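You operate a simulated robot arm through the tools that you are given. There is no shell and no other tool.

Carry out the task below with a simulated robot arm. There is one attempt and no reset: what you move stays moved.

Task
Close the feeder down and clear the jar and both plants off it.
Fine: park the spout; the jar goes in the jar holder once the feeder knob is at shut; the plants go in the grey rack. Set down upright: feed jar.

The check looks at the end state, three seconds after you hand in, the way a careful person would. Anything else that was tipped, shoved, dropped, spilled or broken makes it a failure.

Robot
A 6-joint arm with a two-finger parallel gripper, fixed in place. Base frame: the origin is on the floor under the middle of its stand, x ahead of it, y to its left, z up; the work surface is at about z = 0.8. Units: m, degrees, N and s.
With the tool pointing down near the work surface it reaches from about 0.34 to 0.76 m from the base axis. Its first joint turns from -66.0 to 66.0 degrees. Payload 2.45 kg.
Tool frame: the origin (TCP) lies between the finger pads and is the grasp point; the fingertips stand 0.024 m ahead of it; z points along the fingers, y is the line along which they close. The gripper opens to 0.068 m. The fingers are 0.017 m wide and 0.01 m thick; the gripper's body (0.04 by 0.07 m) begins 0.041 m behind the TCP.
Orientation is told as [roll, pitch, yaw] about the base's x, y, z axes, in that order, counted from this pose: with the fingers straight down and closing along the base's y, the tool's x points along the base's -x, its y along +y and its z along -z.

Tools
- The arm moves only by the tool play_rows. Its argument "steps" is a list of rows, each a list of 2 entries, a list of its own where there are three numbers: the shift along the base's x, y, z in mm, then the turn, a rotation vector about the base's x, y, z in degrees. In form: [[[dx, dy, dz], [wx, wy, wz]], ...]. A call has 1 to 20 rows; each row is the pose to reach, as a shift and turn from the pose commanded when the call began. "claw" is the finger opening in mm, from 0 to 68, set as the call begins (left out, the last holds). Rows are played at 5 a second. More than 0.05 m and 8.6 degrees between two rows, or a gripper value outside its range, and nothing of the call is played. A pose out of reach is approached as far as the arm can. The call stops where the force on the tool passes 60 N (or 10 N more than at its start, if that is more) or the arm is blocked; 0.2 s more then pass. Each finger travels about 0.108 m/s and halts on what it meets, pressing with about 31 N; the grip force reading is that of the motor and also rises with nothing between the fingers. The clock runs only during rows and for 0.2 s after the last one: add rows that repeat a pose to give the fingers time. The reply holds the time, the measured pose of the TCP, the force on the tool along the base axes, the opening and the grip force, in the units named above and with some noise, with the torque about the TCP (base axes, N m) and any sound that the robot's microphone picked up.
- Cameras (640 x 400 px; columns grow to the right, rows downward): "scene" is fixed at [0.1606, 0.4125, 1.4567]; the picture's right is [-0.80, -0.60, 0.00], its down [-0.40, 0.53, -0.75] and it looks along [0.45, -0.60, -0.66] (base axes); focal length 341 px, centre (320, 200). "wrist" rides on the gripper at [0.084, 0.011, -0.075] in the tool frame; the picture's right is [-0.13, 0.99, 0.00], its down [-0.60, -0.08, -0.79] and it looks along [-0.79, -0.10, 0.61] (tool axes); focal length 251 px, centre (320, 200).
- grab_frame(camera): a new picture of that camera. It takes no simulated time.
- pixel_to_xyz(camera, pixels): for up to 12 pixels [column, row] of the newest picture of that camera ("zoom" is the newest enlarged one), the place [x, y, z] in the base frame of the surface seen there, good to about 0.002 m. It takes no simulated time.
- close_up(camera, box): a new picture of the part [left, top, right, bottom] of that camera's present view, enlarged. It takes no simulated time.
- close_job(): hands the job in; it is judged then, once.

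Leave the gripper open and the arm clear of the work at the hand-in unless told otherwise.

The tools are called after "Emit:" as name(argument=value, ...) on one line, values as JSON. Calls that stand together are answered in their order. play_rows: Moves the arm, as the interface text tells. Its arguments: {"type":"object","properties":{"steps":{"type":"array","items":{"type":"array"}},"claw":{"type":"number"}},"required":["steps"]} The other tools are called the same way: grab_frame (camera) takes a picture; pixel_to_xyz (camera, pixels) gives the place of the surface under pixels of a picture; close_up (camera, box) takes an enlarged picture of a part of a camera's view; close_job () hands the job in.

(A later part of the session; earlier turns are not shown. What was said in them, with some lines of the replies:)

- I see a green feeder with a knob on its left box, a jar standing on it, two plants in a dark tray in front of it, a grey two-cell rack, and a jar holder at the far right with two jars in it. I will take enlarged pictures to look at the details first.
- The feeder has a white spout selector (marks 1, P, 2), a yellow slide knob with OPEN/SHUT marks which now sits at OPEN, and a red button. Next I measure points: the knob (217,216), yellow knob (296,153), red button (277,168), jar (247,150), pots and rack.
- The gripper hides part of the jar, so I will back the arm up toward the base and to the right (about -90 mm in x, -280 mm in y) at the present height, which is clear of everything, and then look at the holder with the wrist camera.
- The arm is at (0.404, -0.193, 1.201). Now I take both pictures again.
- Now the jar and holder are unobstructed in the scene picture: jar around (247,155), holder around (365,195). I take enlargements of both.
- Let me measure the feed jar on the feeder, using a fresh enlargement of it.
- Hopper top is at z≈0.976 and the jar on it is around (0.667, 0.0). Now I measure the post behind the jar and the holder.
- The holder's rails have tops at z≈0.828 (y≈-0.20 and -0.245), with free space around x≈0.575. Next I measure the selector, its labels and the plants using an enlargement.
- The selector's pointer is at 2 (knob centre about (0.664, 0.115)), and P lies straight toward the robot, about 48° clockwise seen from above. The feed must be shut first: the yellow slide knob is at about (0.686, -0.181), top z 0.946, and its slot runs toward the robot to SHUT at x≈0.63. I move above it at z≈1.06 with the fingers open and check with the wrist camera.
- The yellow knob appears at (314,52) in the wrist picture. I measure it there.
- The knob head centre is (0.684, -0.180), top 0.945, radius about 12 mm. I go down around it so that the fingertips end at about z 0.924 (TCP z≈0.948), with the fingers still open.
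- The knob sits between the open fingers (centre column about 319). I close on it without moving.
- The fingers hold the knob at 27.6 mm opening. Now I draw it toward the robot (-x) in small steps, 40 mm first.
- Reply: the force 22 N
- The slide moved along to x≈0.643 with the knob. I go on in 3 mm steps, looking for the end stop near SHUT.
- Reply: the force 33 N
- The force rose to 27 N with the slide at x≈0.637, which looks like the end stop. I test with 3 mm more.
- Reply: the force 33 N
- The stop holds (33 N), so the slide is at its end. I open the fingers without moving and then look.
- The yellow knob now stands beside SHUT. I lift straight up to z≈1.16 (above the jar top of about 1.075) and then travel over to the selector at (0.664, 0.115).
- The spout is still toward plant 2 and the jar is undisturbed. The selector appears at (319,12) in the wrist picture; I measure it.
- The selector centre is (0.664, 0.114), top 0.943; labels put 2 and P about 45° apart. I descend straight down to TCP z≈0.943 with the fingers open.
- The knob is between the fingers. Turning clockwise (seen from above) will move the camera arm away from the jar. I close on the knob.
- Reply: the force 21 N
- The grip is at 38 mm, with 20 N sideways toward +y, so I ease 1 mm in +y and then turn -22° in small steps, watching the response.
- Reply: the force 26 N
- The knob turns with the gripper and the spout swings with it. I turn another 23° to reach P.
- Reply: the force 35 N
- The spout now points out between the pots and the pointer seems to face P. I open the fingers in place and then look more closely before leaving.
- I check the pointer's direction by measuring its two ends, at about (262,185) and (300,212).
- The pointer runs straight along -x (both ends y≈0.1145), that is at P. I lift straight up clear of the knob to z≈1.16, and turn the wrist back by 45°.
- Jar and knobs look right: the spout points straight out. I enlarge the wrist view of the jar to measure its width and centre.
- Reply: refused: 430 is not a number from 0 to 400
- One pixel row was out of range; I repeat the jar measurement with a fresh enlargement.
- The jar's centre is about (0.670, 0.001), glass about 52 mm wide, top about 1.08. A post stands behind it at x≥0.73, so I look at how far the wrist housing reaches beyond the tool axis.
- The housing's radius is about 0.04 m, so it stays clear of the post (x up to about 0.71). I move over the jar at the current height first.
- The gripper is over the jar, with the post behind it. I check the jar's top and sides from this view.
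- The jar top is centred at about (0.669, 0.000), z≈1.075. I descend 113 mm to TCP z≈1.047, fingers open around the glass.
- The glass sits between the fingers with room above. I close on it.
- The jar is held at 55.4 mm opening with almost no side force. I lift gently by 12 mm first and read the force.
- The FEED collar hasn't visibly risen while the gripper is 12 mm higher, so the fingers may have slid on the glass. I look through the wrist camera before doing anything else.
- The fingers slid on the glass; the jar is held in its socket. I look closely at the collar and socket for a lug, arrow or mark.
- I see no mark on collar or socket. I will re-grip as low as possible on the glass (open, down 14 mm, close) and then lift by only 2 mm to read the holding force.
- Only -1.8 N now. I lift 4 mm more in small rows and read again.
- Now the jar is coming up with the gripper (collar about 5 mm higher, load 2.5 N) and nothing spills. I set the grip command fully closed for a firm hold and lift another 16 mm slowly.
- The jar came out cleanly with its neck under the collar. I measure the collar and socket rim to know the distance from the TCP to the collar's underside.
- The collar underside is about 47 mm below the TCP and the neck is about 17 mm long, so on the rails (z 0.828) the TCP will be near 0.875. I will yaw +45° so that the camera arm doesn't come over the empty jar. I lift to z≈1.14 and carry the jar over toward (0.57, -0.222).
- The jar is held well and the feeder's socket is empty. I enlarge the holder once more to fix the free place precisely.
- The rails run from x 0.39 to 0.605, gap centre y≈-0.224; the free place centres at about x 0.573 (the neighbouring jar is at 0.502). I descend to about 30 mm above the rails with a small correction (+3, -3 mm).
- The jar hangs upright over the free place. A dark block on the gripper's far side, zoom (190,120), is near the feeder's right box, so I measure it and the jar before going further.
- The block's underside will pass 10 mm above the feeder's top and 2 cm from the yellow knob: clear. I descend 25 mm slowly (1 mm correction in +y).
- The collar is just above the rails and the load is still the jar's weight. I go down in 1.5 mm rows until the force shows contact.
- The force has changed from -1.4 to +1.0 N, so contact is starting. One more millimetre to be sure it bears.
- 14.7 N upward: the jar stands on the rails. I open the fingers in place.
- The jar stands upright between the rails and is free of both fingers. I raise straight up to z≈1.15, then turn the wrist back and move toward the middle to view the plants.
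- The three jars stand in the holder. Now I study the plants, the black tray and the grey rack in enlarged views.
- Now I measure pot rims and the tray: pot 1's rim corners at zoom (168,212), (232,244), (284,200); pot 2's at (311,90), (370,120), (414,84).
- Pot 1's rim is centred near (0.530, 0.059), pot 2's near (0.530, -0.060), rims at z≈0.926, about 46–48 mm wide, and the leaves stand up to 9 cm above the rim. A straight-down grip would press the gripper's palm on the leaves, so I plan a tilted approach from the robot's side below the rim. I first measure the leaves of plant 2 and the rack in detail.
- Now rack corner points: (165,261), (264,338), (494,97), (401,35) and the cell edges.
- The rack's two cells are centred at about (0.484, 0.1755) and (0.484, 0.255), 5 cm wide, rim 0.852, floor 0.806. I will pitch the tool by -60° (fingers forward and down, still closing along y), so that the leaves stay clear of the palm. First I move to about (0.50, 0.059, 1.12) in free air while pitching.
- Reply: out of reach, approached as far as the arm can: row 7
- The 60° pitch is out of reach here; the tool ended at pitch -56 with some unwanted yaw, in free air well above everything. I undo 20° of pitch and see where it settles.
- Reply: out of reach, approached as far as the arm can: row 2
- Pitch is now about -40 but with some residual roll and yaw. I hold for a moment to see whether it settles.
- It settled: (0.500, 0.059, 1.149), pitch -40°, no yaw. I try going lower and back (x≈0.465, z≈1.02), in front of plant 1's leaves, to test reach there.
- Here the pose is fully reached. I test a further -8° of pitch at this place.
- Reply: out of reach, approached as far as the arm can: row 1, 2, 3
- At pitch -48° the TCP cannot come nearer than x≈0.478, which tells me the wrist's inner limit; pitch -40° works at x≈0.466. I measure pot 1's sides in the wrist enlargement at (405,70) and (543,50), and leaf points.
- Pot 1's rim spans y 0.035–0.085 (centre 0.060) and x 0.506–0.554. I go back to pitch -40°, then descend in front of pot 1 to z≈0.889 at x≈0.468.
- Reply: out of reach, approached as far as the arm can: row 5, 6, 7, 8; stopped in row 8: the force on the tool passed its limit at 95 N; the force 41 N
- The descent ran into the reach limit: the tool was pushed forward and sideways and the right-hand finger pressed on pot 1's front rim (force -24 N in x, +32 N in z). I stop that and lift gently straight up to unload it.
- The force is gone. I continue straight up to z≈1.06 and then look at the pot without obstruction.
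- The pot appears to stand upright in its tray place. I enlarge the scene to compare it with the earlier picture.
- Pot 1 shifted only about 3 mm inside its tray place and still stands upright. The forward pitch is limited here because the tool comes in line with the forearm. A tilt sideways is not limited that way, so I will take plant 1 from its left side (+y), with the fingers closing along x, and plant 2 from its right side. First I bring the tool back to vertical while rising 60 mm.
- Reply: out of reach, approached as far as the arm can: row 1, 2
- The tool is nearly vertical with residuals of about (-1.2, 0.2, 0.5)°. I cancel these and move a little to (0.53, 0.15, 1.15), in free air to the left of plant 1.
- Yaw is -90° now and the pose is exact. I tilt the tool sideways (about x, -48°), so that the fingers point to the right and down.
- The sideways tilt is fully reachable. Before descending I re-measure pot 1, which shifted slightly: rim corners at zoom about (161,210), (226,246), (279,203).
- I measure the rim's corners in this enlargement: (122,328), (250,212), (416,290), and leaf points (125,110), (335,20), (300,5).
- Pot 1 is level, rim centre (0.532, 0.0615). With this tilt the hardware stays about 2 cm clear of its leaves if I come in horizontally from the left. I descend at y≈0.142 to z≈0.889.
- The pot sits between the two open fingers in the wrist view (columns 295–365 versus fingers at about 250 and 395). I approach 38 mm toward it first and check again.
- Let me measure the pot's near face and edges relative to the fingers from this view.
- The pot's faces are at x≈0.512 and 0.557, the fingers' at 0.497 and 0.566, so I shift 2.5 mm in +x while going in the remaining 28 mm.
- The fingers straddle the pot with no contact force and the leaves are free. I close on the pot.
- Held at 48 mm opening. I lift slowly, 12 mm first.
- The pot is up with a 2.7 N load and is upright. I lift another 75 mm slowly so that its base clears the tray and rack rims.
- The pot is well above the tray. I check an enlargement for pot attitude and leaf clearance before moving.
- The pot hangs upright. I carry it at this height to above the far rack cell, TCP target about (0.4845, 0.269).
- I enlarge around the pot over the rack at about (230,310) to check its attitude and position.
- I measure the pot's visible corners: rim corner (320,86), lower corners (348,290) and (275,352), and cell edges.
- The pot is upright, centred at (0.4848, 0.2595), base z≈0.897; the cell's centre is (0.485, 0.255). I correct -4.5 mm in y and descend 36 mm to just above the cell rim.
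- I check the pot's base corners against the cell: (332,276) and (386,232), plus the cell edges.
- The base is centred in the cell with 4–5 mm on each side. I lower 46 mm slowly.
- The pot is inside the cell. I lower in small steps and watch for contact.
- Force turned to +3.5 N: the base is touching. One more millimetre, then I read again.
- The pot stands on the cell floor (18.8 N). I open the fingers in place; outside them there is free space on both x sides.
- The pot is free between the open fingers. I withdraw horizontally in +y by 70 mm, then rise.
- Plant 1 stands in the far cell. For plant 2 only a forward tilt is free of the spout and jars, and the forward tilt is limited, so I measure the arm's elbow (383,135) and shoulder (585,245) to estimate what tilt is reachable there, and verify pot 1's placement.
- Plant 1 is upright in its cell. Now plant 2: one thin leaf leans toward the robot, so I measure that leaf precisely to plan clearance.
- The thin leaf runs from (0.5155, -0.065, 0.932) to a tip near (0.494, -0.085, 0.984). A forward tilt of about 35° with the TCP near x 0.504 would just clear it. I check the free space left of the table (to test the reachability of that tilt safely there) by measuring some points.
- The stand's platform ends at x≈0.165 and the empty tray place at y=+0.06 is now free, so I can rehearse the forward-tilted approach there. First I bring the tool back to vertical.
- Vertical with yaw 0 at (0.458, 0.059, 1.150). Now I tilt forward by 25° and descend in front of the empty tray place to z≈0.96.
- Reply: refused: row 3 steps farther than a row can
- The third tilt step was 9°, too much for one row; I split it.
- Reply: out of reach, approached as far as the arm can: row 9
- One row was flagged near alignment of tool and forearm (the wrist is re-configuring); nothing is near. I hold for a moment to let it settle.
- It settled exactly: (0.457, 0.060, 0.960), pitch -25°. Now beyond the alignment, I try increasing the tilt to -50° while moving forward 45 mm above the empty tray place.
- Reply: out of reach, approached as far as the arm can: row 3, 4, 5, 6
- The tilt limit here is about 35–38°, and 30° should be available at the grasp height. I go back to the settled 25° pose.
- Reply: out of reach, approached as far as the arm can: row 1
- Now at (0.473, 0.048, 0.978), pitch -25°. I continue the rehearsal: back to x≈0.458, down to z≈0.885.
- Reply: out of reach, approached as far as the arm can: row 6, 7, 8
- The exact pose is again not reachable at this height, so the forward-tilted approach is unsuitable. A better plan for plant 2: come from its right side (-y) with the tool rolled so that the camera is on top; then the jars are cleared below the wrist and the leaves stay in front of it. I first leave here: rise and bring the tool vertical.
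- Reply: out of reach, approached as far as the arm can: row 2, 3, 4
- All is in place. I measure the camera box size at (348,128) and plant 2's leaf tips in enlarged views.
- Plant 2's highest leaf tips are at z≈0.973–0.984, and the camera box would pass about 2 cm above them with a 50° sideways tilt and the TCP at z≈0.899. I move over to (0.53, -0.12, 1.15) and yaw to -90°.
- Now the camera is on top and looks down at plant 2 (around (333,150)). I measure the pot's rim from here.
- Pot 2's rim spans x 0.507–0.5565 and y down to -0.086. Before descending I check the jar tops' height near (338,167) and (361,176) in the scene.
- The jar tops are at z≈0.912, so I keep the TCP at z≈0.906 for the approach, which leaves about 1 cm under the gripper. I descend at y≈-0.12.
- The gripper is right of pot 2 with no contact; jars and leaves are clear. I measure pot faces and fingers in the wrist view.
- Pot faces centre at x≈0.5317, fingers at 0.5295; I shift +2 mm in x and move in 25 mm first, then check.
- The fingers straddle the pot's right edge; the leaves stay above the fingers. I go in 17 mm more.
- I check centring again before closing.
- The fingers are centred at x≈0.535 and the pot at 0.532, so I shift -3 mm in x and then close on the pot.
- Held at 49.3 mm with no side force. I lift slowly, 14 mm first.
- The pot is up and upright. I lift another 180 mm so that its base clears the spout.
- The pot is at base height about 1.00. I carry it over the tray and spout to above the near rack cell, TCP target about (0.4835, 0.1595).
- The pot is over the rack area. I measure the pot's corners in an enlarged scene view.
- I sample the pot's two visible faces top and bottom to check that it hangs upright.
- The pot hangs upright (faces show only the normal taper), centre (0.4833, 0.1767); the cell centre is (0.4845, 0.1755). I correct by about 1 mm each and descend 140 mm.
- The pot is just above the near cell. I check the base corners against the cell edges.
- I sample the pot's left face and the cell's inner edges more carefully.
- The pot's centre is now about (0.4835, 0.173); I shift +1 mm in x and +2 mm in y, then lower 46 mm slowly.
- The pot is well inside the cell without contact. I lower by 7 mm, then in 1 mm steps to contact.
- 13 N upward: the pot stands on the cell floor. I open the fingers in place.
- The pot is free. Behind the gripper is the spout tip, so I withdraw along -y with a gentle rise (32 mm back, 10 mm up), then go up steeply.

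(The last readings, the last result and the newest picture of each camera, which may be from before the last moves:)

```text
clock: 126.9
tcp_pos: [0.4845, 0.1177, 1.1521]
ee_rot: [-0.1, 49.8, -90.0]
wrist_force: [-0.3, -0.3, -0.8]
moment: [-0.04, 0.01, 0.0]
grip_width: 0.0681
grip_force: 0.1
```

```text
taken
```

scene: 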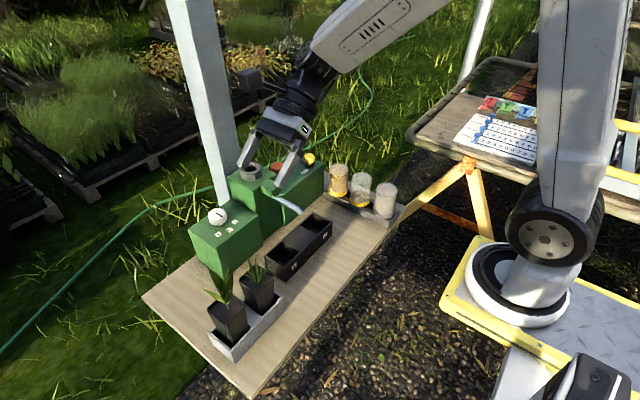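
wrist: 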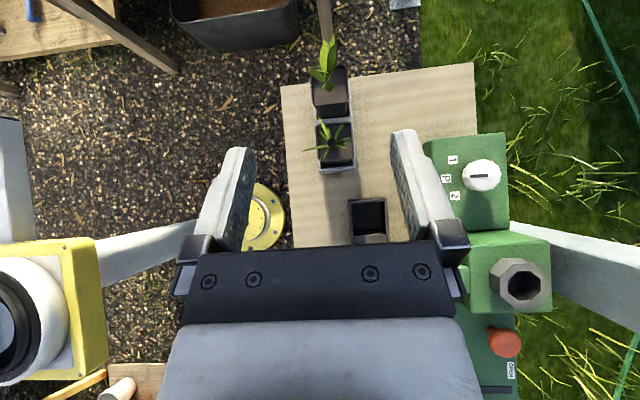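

Both plants are in the rack. I bring the tool back to vertical and park the arm near its starting place, high and clear.

Emit:
play_rows(steps=[[[0, 0, 5], [-8, 0, 0]], [[0, 0, 10], [-16, 0, 0]], [[0, 0, 15], [-24, 0, 0]], [[0, 0, 20], [-32, 0, 0]], [[0, 0, 30], [-40, 0, 0]], [[0, 0, 40], [-48, 0, 0]], [[0, 0, 50], [-50, 0, 0]], [[0, 0, 50], [-50, 0, 0]]], claw=68)

Emit:
play_rows(steps=[[[-10, -10, 0], [0, 0, 8]], [[-20, -20, 0], [0, 0, 16]], [[-30, -30, 0], [0, 0, 24]], [[-40, -40, 0], [0, 0, 32]], [[-50, -55, 0], [0, 0, 40]], [[-60, -70, 0], [0, 0, 48]], [[-70, -85, 0], [0, 0, 56]], [[-80, -100, 0], [0, 0, 64]], [[-85, -115, 0], [0, 0, 72]], [[-85, -130, 0], [0, 0, 80]], [[-85, -145, 0], [0, 0, 88]], [[-85, -150, 0], [0, 0, 90]], [[-85, -150, 0], [0, 0, 90]]], claw=68)

Emit:
grab_frame(camera="scene")

Emit:
grab_frame(camera="wrist")

```text
clock: 128.7
tcp_pos: [0.4858, 0.1179, 1.2012]
ee_rot: [0.0, -0.2, -90.0]
wrist_force: [-0.6, -0.2, 0.4]
moment: [-0.01, 0.01, 0.0]
grip_width: 0.0682
grip_force: 0.1
```

```text
clock: 131.5
tcp_pos: [0.4016, -0.032, 1.1998]
ee_rot: [-0.1, -0.1, -0.1]
wrist_force: [-0.2, -0.2, 0.5]
moment: [0.0, 0.03, 0.05]
grip_width: 0.068
grip_force: 0.0
```

```text
taken
```

scene: 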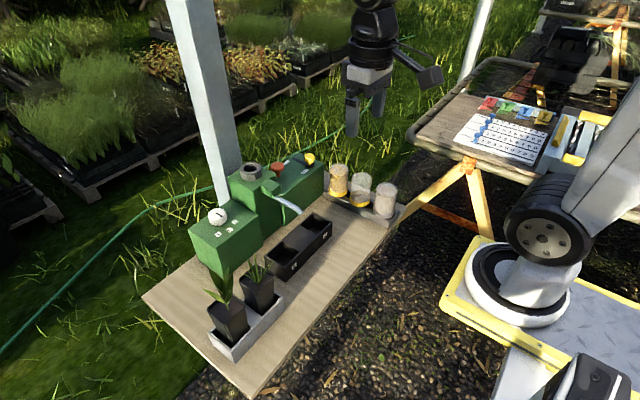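

```text
taken
```

wrist: 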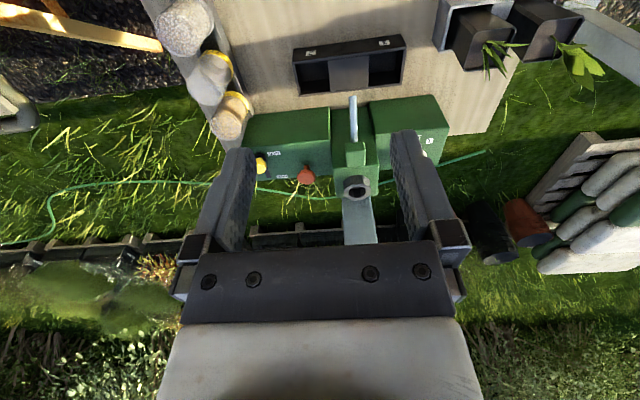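

The arm is clear. I inspect every end state in enlargements: selector and spout, slide knob, jars, rack.

Emit:
close_up(camera="scene", box=[184, 150, 344, 250])

Emit:
pixel_to_xyz(camera="zoom", pixels=[[125, 250], [140, 265], [505, 35], [490, 65], [450, 80], [545, 80], [445, 245], [400, 210], [420, 225], [270, 80], [365, 70], [465, 250]])

Emit:
close_up(camera="scene", box=[310, 150, 414, 215])

Emit:
close_up(camera="scene", box=[190, 255, 302, 365])

```text
4.00 times, centred on (264, 200) of scene
```

zoom: 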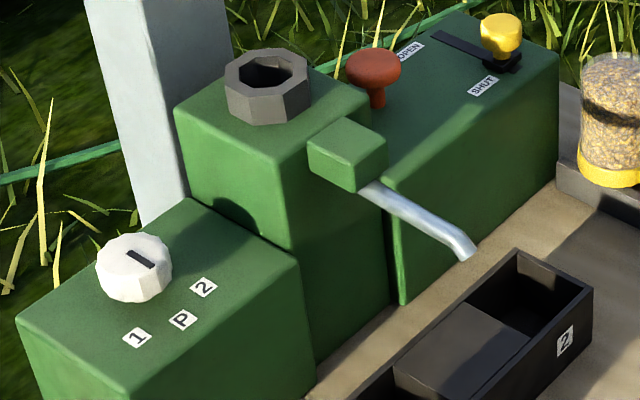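

```text
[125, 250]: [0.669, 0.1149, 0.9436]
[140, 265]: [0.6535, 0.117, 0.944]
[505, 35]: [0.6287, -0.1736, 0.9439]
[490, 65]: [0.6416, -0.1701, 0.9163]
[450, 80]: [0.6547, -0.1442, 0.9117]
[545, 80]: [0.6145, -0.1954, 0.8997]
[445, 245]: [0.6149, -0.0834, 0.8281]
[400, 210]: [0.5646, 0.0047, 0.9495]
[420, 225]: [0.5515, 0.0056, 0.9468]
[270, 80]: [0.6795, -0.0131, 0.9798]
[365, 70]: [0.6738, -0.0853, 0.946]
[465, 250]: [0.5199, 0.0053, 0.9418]
```

```text
6.15 times, centred on (362, 182) of scene
```

zoom: 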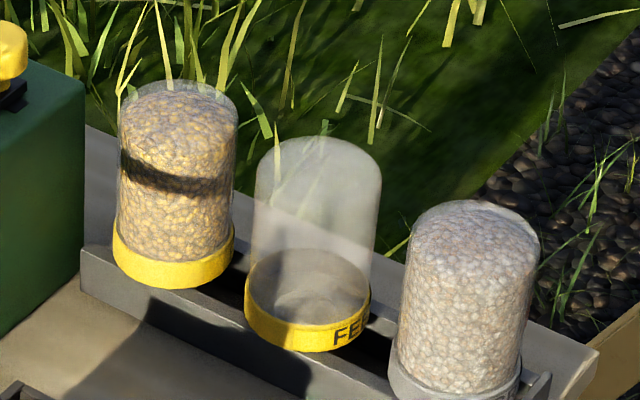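

```text
3.64 times, centred on (246, 310) of scene
```

zoom: 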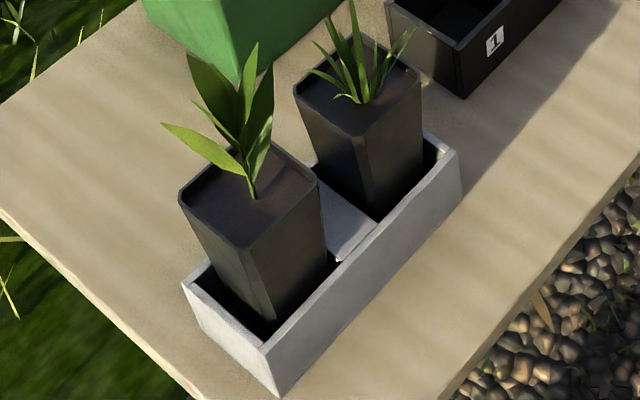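

The jar stands upright on the rails, both plants stand in the rack, and the spout runs straight out (y≈0.005 all along). I double-check the selector pointer and the slide knob's position closely.

Emit:
close_up(camera="scene", box=[192, 196, 256, 236])

Emit:
pixel_to_xyz(camera="zoom", pixels=[[238, 160], [295, 210], [250, 170], [285, 200], [260, 180], [275, 192]])

Emit:
close_up(camera="scene", box=[280, 145, 328, 175])

Emit:
pixel_to_xyz(camera="zoom", pixels=[[385, 115], [375, 125], [395, 105], [385, 240], [420, 235], [100, 145], [345, 190], [430, 255], [300, 330], [410, 262], [350, 255], [200, 130]])

```text
10.00 times, centred on (224, 216) of scene
```

zoom: 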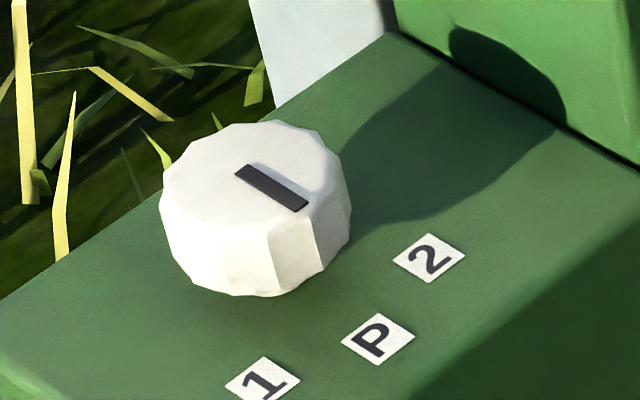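

```text
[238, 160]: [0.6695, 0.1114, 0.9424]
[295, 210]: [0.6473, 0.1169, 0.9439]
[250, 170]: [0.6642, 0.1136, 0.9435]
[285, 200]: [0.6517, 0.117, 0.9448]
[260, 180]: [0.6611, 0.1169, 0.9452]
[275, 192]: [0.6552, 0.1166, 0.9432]
```

```text
13.33 times, centred on (304, 160) of scene
```

zoom: 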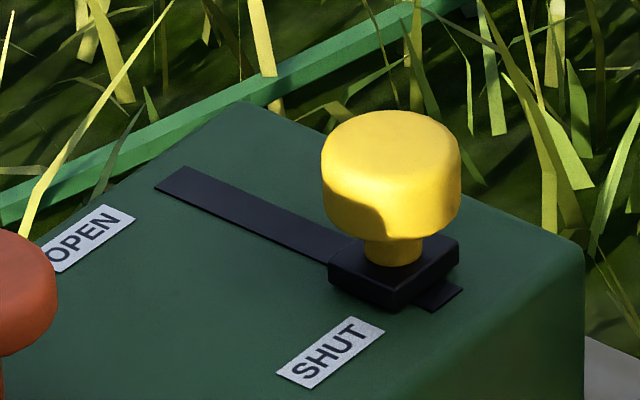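

```text
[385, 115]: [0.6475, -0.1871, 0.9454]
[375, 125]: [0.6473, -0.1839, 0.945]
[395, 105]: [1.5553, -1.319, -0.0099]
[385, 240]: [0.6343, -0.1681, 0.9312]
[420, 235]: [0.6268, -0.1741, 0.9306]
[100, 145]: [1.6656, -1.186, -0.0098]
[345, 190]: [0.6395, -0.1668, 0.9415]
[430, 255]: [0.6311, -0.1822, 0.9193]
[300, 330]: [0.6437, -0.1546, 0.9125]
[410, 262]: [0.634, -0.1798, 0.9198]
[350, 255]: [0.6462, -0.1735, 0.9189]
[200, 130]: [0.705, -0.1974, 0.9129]
```

The pointer is within about 1–2° of P. For the slide I compare the slot ends with the block: (175,183) and (445,298).

Emit:
pixel_to_xyz(camera="zoom", pixels=[[172, 182], [180, 188], [446, 296], [436, 302], [330, 270], [440, 275], [455, 245], [390, 300], [392, 145], [100, 235], [60, 255], [330, 350]])

```text
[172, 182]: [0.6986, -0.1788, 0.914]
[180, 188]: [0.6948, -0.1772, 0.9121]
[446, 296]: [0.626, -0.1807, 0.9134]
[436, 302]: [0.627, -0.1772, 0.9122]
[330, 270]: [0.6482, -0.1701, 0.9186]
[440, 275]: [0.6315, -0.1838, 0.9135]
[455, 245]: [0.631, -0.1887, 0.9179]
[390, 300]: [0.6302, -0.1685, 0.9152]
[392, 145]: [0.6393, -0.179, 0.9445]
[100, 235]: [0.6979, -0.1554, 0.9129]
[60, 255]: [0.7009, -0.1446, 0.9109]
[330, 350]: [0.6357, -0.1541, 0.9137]
```

The slide block is at the end of its travel: it sat 22 mm from the slot's centre on the OPEN side at first and now sits 23 mm from it on the SHUT side. So the knob is at SHUT and the spout is parked at P. The feed jar is upright in the holder, both plants stand in the grey rack, and the gripper is open and clear. I hand the job in.

Emit:
close_job()

```text
The job is handed in.
```

I closed the feeder down, moved the jar and both plants off it, and handed the job in. I don't have the result of the check.

- **Feeder knob:** the yellow slide is at its end stop on the SHUT side. I shut it before lifting the jar.
- **Spout:** the selector points to P, within about 2°, and the spout runs straight out between the two tray places.
- **Feed jar:** it stands upright in the free place of the jar holder, next to the empty jar and the grit jar. I saw no feed spill.
- **Plants:** both stand upright in the grey rack, plant 1 in the far cell and plant 2 in the cell nearer the feeder.

During my first approach to plant 1, the arm ran into its reach limit and a finger pressed on the pot's rim (force peak 95 N). The pot shifted about 3 mm in its tray place and stayed upright. I saw no damage to it.

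I finished with the gripper open and the arm raised clear of the table.
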